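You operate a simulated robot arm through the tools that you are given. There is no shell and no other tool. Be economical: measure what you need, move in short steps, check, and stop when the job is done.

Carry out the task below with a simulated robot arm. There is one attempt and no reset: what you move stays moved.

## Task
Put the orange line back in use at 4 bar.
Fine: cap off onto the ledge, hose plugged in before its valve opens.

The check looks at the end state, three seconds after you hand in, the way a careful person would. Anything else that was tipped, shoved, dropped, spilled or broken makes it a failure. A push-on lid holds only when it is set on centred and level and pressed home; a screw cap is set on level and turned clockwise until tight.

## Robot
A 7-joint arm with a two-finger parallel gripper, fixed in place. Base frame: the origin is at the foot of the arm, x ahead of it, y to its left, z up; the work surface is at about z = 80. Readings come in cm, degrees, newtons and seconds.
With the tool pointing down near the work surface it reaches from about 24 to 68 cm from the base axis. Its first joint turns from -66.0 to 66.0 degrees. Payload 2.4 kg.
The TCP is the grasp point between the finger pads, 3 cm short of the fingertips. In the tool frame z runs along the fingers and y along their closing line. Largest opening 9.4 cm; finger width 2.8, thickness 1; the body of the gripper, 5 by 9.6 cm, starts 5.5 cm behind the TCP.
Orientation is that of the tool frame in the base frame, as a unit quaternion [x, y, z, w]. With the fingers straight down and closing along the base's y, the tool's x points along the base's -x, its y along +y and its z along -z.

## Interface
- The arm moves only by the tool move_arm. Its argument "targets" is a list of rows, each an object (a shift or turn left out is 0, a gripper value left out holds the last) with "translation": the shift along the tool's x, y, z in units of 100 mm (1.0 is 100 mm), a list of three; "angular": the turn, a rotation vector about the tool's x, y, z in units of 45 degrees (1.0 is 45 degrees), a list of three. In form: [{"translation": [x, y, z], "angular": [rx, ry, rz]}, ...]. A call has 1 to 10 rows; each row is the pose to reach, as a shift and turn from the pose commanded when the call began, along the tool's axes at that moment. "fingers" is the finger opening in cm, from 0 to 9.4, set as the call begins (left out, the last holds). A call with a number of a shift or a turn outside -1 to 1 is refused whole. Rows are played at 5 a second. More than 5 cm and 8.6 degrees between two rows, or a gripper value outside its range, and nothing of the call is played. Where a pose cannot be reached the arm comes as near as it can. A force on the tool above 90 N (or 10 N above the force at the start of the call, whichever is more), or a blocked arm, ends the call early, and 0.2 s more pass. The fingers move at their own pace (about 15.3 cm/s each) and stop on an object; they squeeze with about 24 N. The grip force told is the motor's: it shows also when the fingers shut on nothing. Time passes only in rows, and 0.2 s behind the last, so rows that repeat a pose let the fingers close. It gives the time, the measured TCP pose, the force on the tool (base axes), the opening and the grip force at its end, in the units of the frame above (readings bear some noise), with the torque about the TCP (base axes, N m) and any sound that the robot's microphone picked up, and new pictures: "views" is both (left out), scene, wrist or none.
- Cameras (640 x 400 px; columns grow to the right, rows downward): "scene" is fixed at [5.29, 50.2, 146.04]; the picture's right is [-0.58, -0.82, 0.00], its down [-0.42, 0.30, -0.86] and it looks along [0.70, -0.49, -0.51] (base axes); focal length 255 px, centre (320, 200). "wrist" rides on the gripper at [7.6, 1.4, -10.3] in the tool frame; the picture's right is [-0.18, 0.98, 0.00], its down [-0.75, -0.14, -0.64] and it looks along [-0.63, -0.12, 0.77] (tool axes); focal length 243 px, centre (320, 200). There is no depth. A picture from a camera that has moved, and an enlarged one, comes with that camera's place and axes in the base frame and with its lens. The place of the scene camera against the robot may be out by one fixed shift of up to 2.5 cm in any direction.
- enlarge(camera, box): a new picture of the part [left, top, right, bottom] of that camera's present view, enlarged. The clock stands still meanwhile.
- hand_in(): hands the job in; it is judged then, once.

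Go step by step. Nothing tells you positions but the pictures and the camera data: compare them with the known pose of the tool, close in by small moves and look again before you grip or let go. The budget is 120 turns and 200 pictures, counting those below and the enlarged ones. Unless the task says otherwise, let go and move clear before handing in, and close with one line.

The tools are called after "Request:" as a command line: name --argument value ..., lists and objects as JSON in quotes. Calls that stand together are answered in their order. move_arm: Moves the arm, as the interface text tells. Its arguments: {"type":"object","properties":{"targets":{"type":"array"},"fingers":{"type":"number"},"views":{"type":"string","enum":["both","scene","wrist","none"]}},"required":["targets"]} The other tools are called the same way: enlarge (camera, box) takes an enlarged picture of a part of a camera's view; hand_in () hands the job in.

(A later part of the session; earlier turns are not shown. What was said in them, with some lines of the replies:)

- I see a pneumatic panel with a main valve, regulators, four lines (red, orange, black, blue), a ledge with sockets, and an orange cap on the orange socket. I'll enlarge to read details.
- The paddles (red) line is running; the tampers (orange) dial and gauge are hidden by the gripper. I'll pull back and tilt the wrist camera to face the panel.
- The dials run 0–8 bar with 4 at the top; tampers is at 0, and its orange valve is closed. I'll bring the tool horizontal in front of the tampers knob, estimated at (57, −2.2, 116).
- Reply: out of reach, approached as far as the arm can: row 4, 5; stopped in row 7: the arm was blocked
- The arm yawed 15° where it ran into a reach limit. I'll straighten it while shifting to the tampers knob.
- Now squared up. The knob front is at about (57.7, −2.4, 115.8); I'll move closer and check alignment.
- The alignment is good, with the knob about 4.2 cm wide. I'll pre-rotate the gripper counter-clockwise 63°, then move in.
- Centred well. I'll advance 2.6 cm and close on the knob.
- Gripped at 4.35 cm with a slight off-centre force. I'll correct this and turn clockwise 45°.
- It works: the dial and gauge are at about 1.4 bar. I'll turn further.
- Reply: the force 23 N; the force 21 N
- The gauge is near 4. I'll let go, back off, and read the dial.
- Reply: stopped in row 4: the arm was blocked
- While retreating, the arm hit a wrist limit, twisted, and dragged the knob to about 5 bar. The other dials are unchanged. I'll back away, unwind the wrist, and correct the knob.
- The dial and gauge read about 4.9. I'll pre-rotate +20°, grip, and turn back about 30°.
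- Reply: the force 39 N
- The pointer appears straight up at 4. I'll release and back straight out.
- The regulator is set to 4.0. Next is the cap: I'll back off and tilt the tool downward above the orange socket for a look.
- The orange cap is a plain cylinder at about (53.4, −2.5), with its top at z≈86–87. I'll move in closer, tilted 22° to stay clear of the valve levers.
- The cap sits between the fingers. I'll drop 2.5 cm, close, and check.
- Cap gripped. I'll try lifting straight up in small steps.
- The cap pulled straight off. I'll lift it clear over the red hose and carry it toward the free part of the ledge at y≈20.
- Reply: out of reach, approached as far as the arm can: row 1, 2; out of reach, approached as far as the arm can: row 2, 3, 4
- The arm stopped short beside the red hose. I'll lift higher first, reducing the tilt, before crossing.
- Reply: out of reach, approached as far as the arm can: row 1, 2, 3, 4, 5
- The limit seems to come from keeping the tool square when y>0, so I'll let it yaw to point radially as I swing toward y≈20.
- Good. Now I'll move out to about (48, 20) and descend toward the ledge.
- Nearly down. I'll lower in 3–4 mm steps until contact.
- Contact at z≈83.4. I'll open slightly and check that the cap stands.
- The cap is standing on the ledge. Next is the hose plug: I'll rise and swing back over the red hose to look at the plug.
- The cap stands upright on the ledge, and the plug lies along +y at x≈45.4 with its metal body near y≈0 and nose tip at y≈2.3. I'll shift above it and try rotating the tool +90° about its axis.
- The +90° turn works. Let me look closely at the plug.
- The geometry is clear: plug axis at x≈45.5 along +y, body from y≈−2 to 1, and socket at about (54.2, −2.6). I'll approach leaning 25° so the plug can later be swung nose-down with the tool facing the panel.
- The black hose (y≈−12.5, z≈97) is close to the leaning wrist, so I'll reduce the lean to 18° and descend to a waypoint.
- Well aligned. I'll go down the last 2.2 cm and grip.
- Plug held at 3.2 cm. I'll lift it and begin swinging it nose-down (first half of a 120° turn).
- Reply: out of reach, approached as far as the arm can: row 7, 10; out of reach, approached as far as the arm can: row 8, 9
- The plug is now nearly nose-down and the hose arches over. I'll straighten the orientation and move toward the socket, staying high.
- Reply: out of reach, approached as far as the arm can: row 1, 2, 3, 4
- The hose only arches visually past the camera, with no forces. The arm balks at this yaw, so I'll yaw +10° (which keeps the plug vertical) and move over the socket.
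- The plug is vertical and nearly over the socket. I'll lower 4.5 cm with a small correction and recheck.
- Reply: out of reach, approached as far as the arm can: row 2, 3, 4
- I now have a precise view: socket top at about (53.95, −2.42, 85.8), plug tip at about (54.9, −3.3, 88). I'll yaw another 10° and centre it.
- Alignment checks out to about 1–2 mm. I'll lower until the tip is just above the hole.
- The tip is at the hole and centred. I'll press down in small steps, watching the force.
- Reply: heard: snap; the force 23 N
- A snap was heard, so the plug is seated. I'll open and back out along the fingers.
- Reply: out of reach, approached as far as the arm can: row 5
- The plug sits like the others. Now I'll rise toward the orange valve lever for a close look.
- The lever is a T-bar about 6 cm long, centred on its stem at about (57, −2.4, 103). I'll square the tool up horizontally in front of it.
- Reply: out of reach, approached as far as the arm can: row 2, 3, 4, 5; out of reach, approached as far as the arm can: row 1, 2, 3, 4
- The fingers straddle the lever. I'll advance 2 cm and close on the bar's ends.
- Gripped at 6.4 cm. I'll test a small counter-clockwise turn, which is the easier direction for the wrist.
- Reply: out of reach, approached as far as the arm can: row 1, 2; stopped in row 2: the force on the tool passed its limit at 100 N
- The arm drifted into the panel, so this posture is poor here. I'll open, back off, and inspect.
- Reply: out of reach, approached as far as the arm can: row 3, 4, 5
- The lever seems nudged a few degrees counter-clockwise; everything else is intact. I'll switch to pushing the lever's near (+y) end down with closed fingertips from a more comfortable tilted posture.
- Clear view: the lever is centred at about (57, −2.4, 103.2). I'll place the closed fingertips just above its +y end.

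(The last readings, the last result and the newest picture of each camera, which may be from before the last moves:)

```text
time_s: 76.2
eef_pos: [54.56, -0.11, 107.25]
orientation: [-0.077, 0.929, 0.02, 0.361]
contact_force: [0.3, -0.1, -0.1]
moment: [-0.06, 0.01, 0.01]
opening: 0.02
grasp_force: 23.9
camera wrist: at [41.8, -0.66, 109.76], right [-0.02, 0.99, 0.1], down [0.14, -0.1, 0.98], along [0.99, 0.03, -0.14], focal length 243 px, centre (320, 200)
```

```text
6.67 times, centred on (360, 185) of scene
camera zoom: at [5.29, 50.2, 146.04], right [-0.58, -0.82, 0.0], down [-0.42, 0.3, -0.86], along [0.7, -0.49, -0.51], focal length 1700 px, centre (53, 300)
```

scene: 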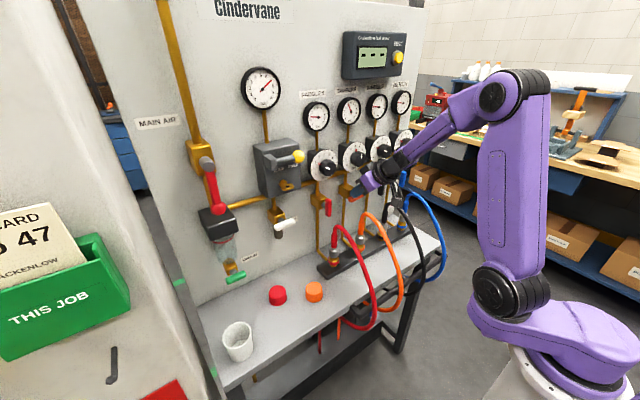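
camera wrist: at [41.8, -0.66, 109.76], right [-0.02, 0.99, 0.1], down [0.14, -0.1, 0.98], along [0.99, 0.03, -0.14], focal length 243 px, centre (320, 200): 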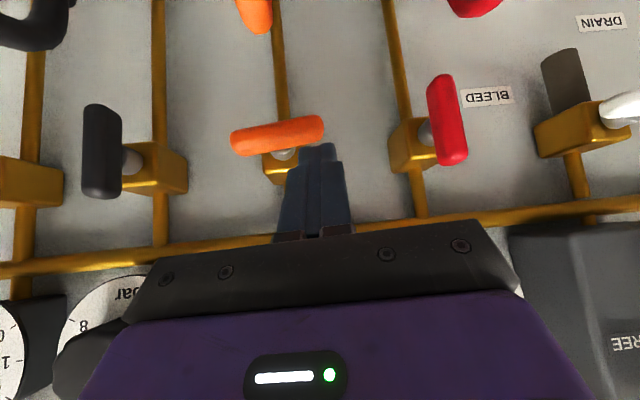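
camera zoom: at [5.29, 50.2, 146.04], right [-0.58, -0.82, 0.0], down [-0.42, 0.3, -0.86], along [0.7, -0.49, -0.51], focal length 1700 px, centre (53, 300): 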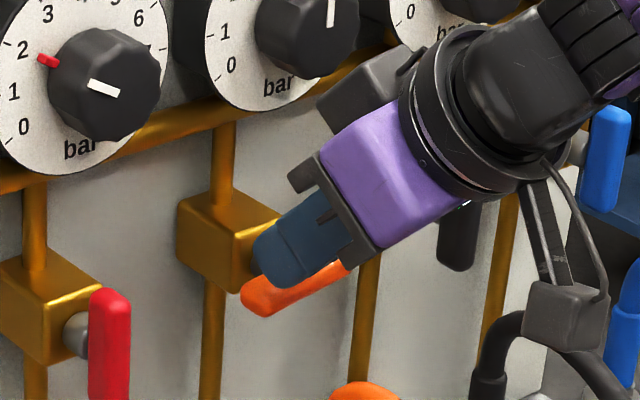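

Fingertips are just above the +y end. I'll push down 2.5 cm.

Request:
move_arm --targets '[{"translation": [0.057, 0, 0.06]}, {"translation": [0.113, -0.01, 0.12]}, {"translation": [0.17, -0.015, 0.182]}, {"translation": [0.17, -0.015, 0.182]}]'

Request:
enlarge --camera "scene" --box '[325, 155, 395, 215]'

```text
time_s: 77.2
eef_pos: [54.33, -0.34, 104.96]
orientation: [-0.077, 0.929, 0.02, 0.361]
contact_force: [-11.5, 7.6, 4.7]
moment: [0.14, 0.21, 0.09]
opening: 0.0
grasp_force: 24.2
camera wrist: at [41.73, -0.79, 107.44], right [-0.02, 0.99, 0.11], down [0.14, -0.1, 0.98], along [0.99, 0.04, -0.14], focal length 243 px, centre (320, 200)
```

scene: 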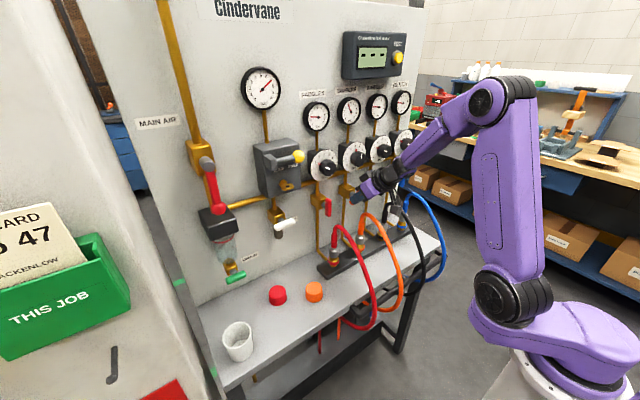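
wrist: 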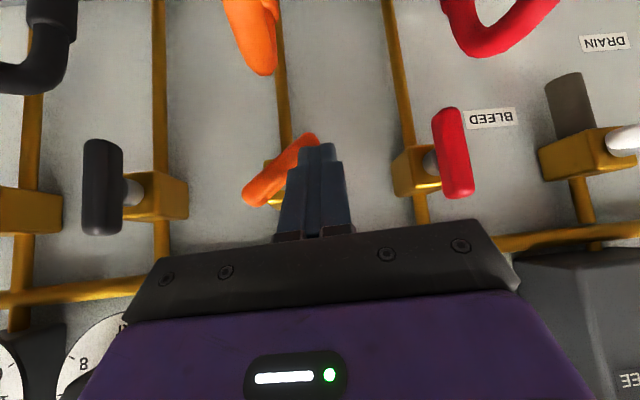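

```text
6.67 times, centred on (360, 185) of scene
camera zoom: at [5.25, 50.23, 146.03], right [-0.58, -0.82, 0.0], down [-0.42, 0.3, -0.86], along [0.7, -0.49, -0.51], focal length 1700 px, centre (53, 300)
```

zoom: 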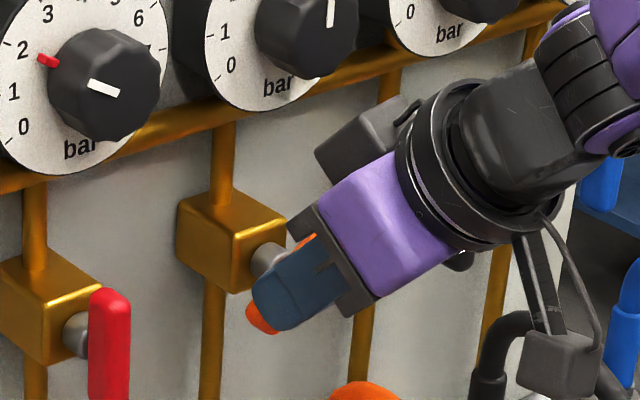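

It turns: the lever is at about 45°. I'll continue down and then sideways to bring it vertical.

Request:
move_arm --targets '[{"translation": [0.05, -0.01, 0.06]}, {"translation": [0.103, -0.018, 0.123]}, {"translation": [0.125, -0.045, 0.14]}, {"translation": [0.138, -0.076, 0.147]}, {"translation": [0.138, -0.076, 0.147]}]'

Request:
enlarge --camera "wrist" --box '[200, 90, 480, 240]'

```text
time_s: 78.4
eef_pos: [54.64, -1.05, 103.08]
orientation: [-0.078, 0.929, 0.02, 0.362]
contact_force: [5.9, 9.7, 4.6]
moment: [0.18, -0.22, 0.2]
opening: 0.0
grasp_force: 23.9
camera wrist: at [41.93, -1.59, 105.54], right [-0.02, 0.99, 0.11], down [0.14, -0.1, 0.98], along [0.99, 0.04, -0.14], focal length 243 px, centre (320, 200)
```

scene: 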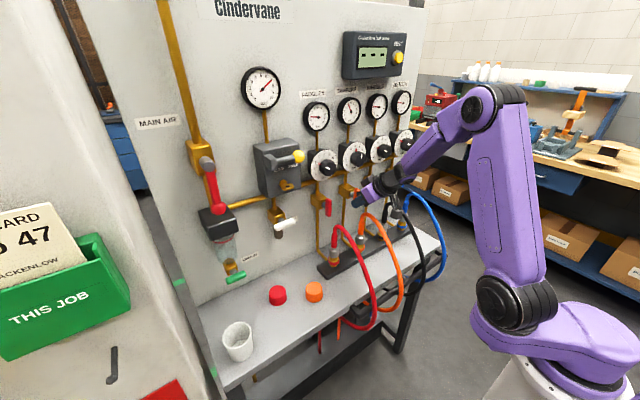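
wrist: 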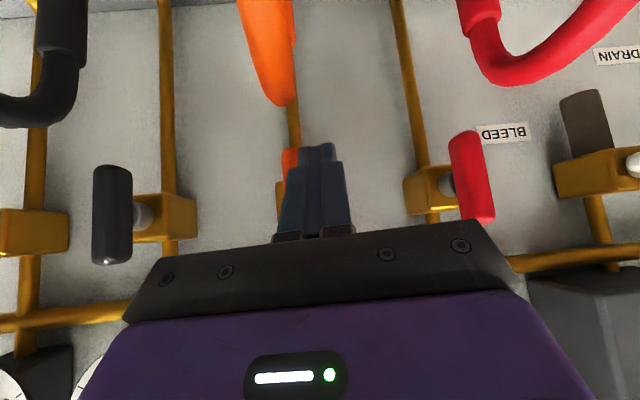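

```text
2.29 times, centred on (340, 165) of wrist
camera zoom: at [41.93, -1.59, 105.54], right [-0.02, 0.99, 0.11], down [0.14, -0.1, 0.98], along [0.99, 0.04, -0.14], focal length 555 px, centre (274, 280)
```

zoom: 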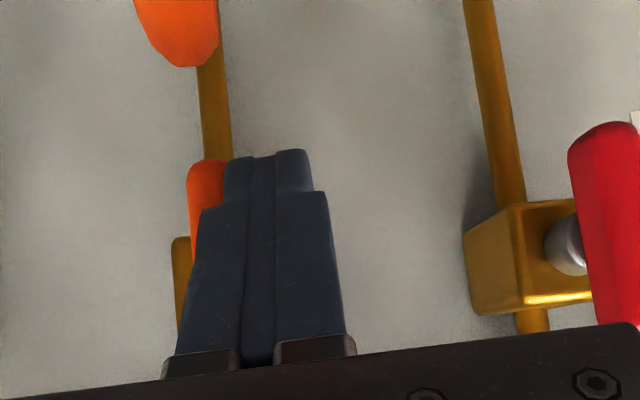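

Nearly vertical. I'll give a small extra sideways push toward the stop.

Request:
move_arm --targets '[{"translation": [0.01, -0.02, 0.01]}, {"translation": [0.015, -0.04, 0.015]}, {"translation": [0.015, -0.04, 0.015]}]' --views "none"

Request:
move_arm --targets '[{"translation": [0, 0.1, -0.05]}, {"translation": [0, 0.1, -0.3]}, {"translation": [0, 0.1, -0.6]}, {"translation": [0, 0.1, -0.6]}]'

Request:
enlarge --camera "scene" --box '[310, 85, 420, 220]'

Request:
enlarge --camera "wrist" --box '[100, 40, 480, 240]'

```text
time_s: 79.2
eef_pos: [54.59, -1.18, 103.13]
orientation: [-0.08, 0.928, 0.024, 0.363]
contact_force: [5.9, 21.3, 16.1]
moment: [0.44, -0.42, 0.4]
opening: 0.02
grasp_force: 24.5
```

```text
time_s: 80.2
eef_pos: [50.35, -1.44, 107.52]
orientation: [-0.075, 0.93, 0.018, 0.36]
contact_force: [-0.8, 0.0, -0.3]
moment: [-0.03, -0.01, 0.01]
opening: 0.01
grasp_force: 23.4
camera wrist: at [37.75, -1.85, 109.87], right [-0.02, 0.99, 0.11], down [0.14, -0.1, 0.98], along [0.99, 0.03, -0.14], focal length 243 px, centre (320, 200)
```

scene: 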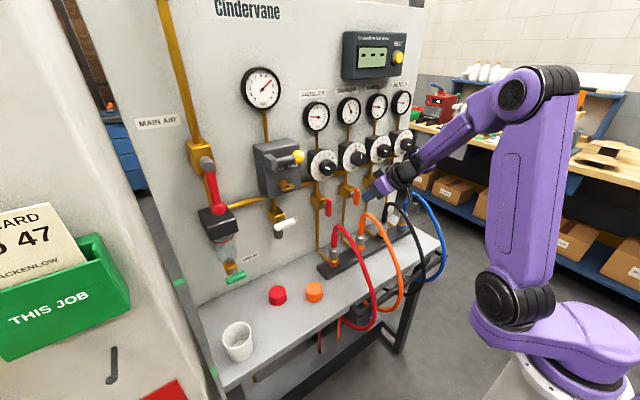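
wrist: 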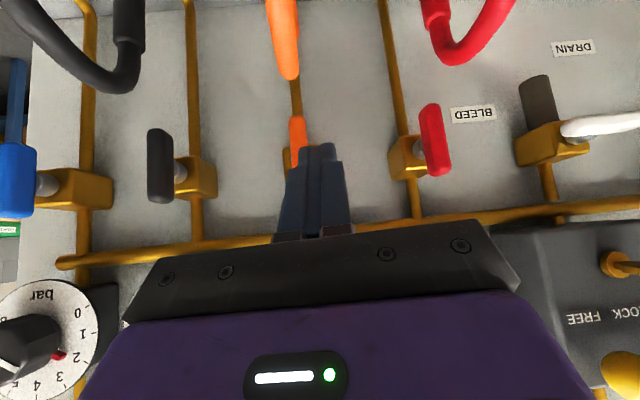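

```text
2.96 times, centred on (365, 152) of scene
camera zoom: at [5.29, 50.2, 146.04], right [-0.58, -0.82, 0.0], down [-0.42, 0.3, -0.86], along [0.7, -0.49, -0.51], focal length 756 px, centre (187, 341)
```

zoom: 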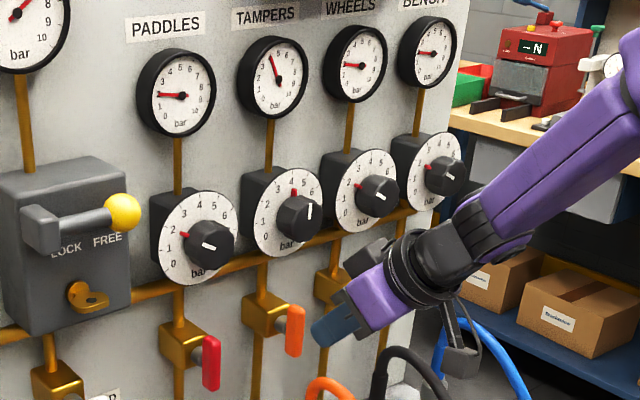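

```text
1.68 times, centred on (290, 140) of wrist
camera zoom: at [37.75, -1.85, 109.87], right [-0.02, 0.99, 0.11], down [0.14, -0.1, 0.98], along [0.99, 0.03, -0.14], focal length 409 px, centre (370, 301)
```

zoom: 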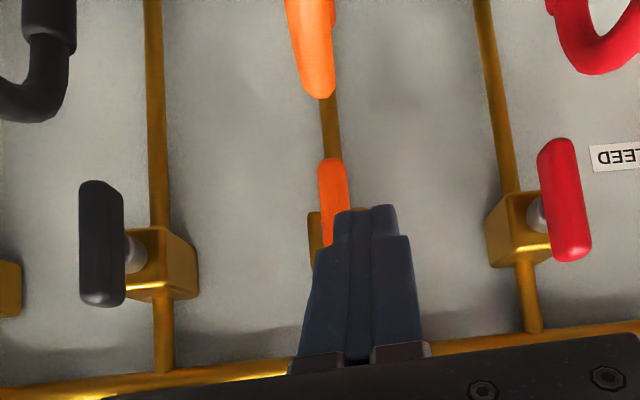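

The lever is vertical like its neighbours and the gauge holds 4 bar. I'll move clear and take a final look.

Request:
move_arm --targets '[{"translation": [0, 0, -0.3]}, {"translation": [0, 0, -0.6]}, {"translation": [0, 0, -0.9]}, {"translation": [0, 0, -0.9]}]' --fingers 4

Request:
enlarge --camera "wrist" --box '[160, 0, 480, 240]'

Request:
enlarge --camera "scene" --box '[315, 90, 385, 150]'

Request:
enlarge --camera "scene" --box '[220, 180, 440, 340]'

```text
time_s: 81.2
eef_pos: [44.38, -1.91, 113.95]
orientation: [-0.076, 0.929, 0.019, 0.361]
contact_force: [0.4, -0.2, 0.6]
moment: [-0.03, 0.03, 0.01]
opening: 3.99
grasp_force: 0.1
camera wrist: at [31.66, -2.44, 116.45], right [-0.02, 0.99, 0.11], down [0.14, -0.1, 0.98], along [0.99, 0.03, -0.14], focal length 243 px, centre (320, 200)
```

scene: 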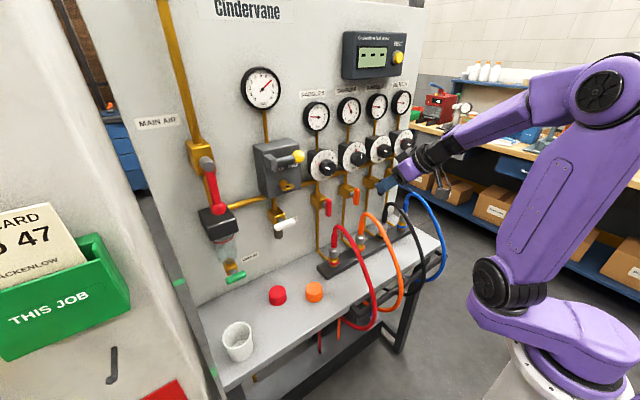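
wrist: 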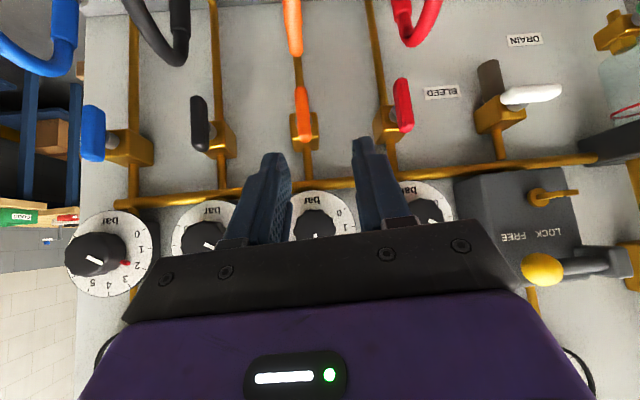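

```text
1.67 times, centred on (320, 120) of wrist
camera zoom: at [31.66, -2.44, 116.45], right [-0.02, 0.99, 0.11], down [0.14, -0.1, 0.98], along [0.99, 0.03, -0.14], focal length 404 px, centre (320, 333)
```

zoom: 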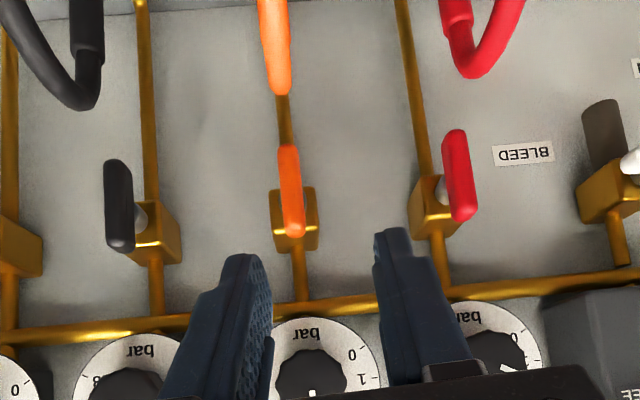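

```text
6.67 times, centred on (350, 120) of scene
camera zoom: at [5.29, 50.2, 146.04], right [-0.58, -0.82, 0.0], down [-0.42, 0.3, -0.86], along [0.7, -0.49, -0.51], focal length 1700 px, centre (120, 733)
```

zoom: 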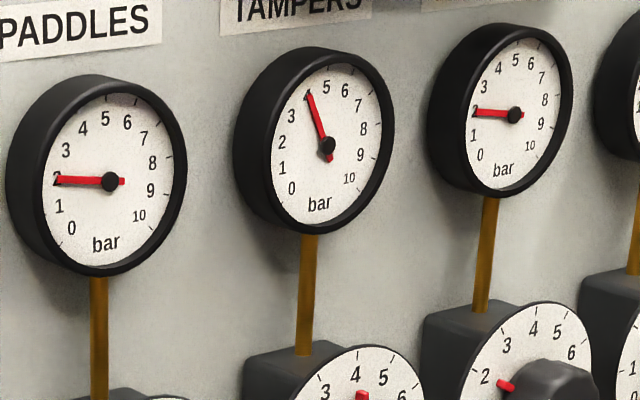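

```text
2.50 times, centred on (330, 260) of scene
camera zoom: at [5.29, 50.2, 146.04], right [-0.58, -0.82, 0.0], down [-0.42, 0.3, -0.86], along [0.7, -0.49, -0.51], focal length 638 px, centre (295, 50)
```

zoom: 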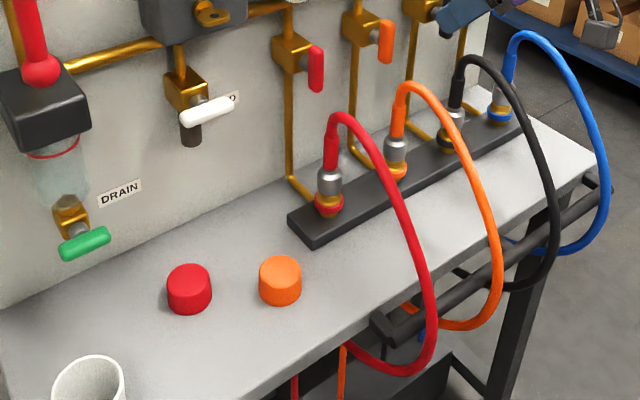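

The orange lever is parallel to its neighbours, the gauge reads 4 bar, the hose is seated, the cap stands on the ledge and the arm is clear. Handing in.

Request:
hand_in

```text
The job is handed in.
```

The orange (tampers) line is back in use at 4 bar: its cap is on the ledge, the hose was plugged in (it snapped home) before I opened its valve, and the other lines still read as before. While I was setting the regulator, with that valve still closed, the arm slipped and ran it up to about 5 bar; I turned it back to 4 before going on.
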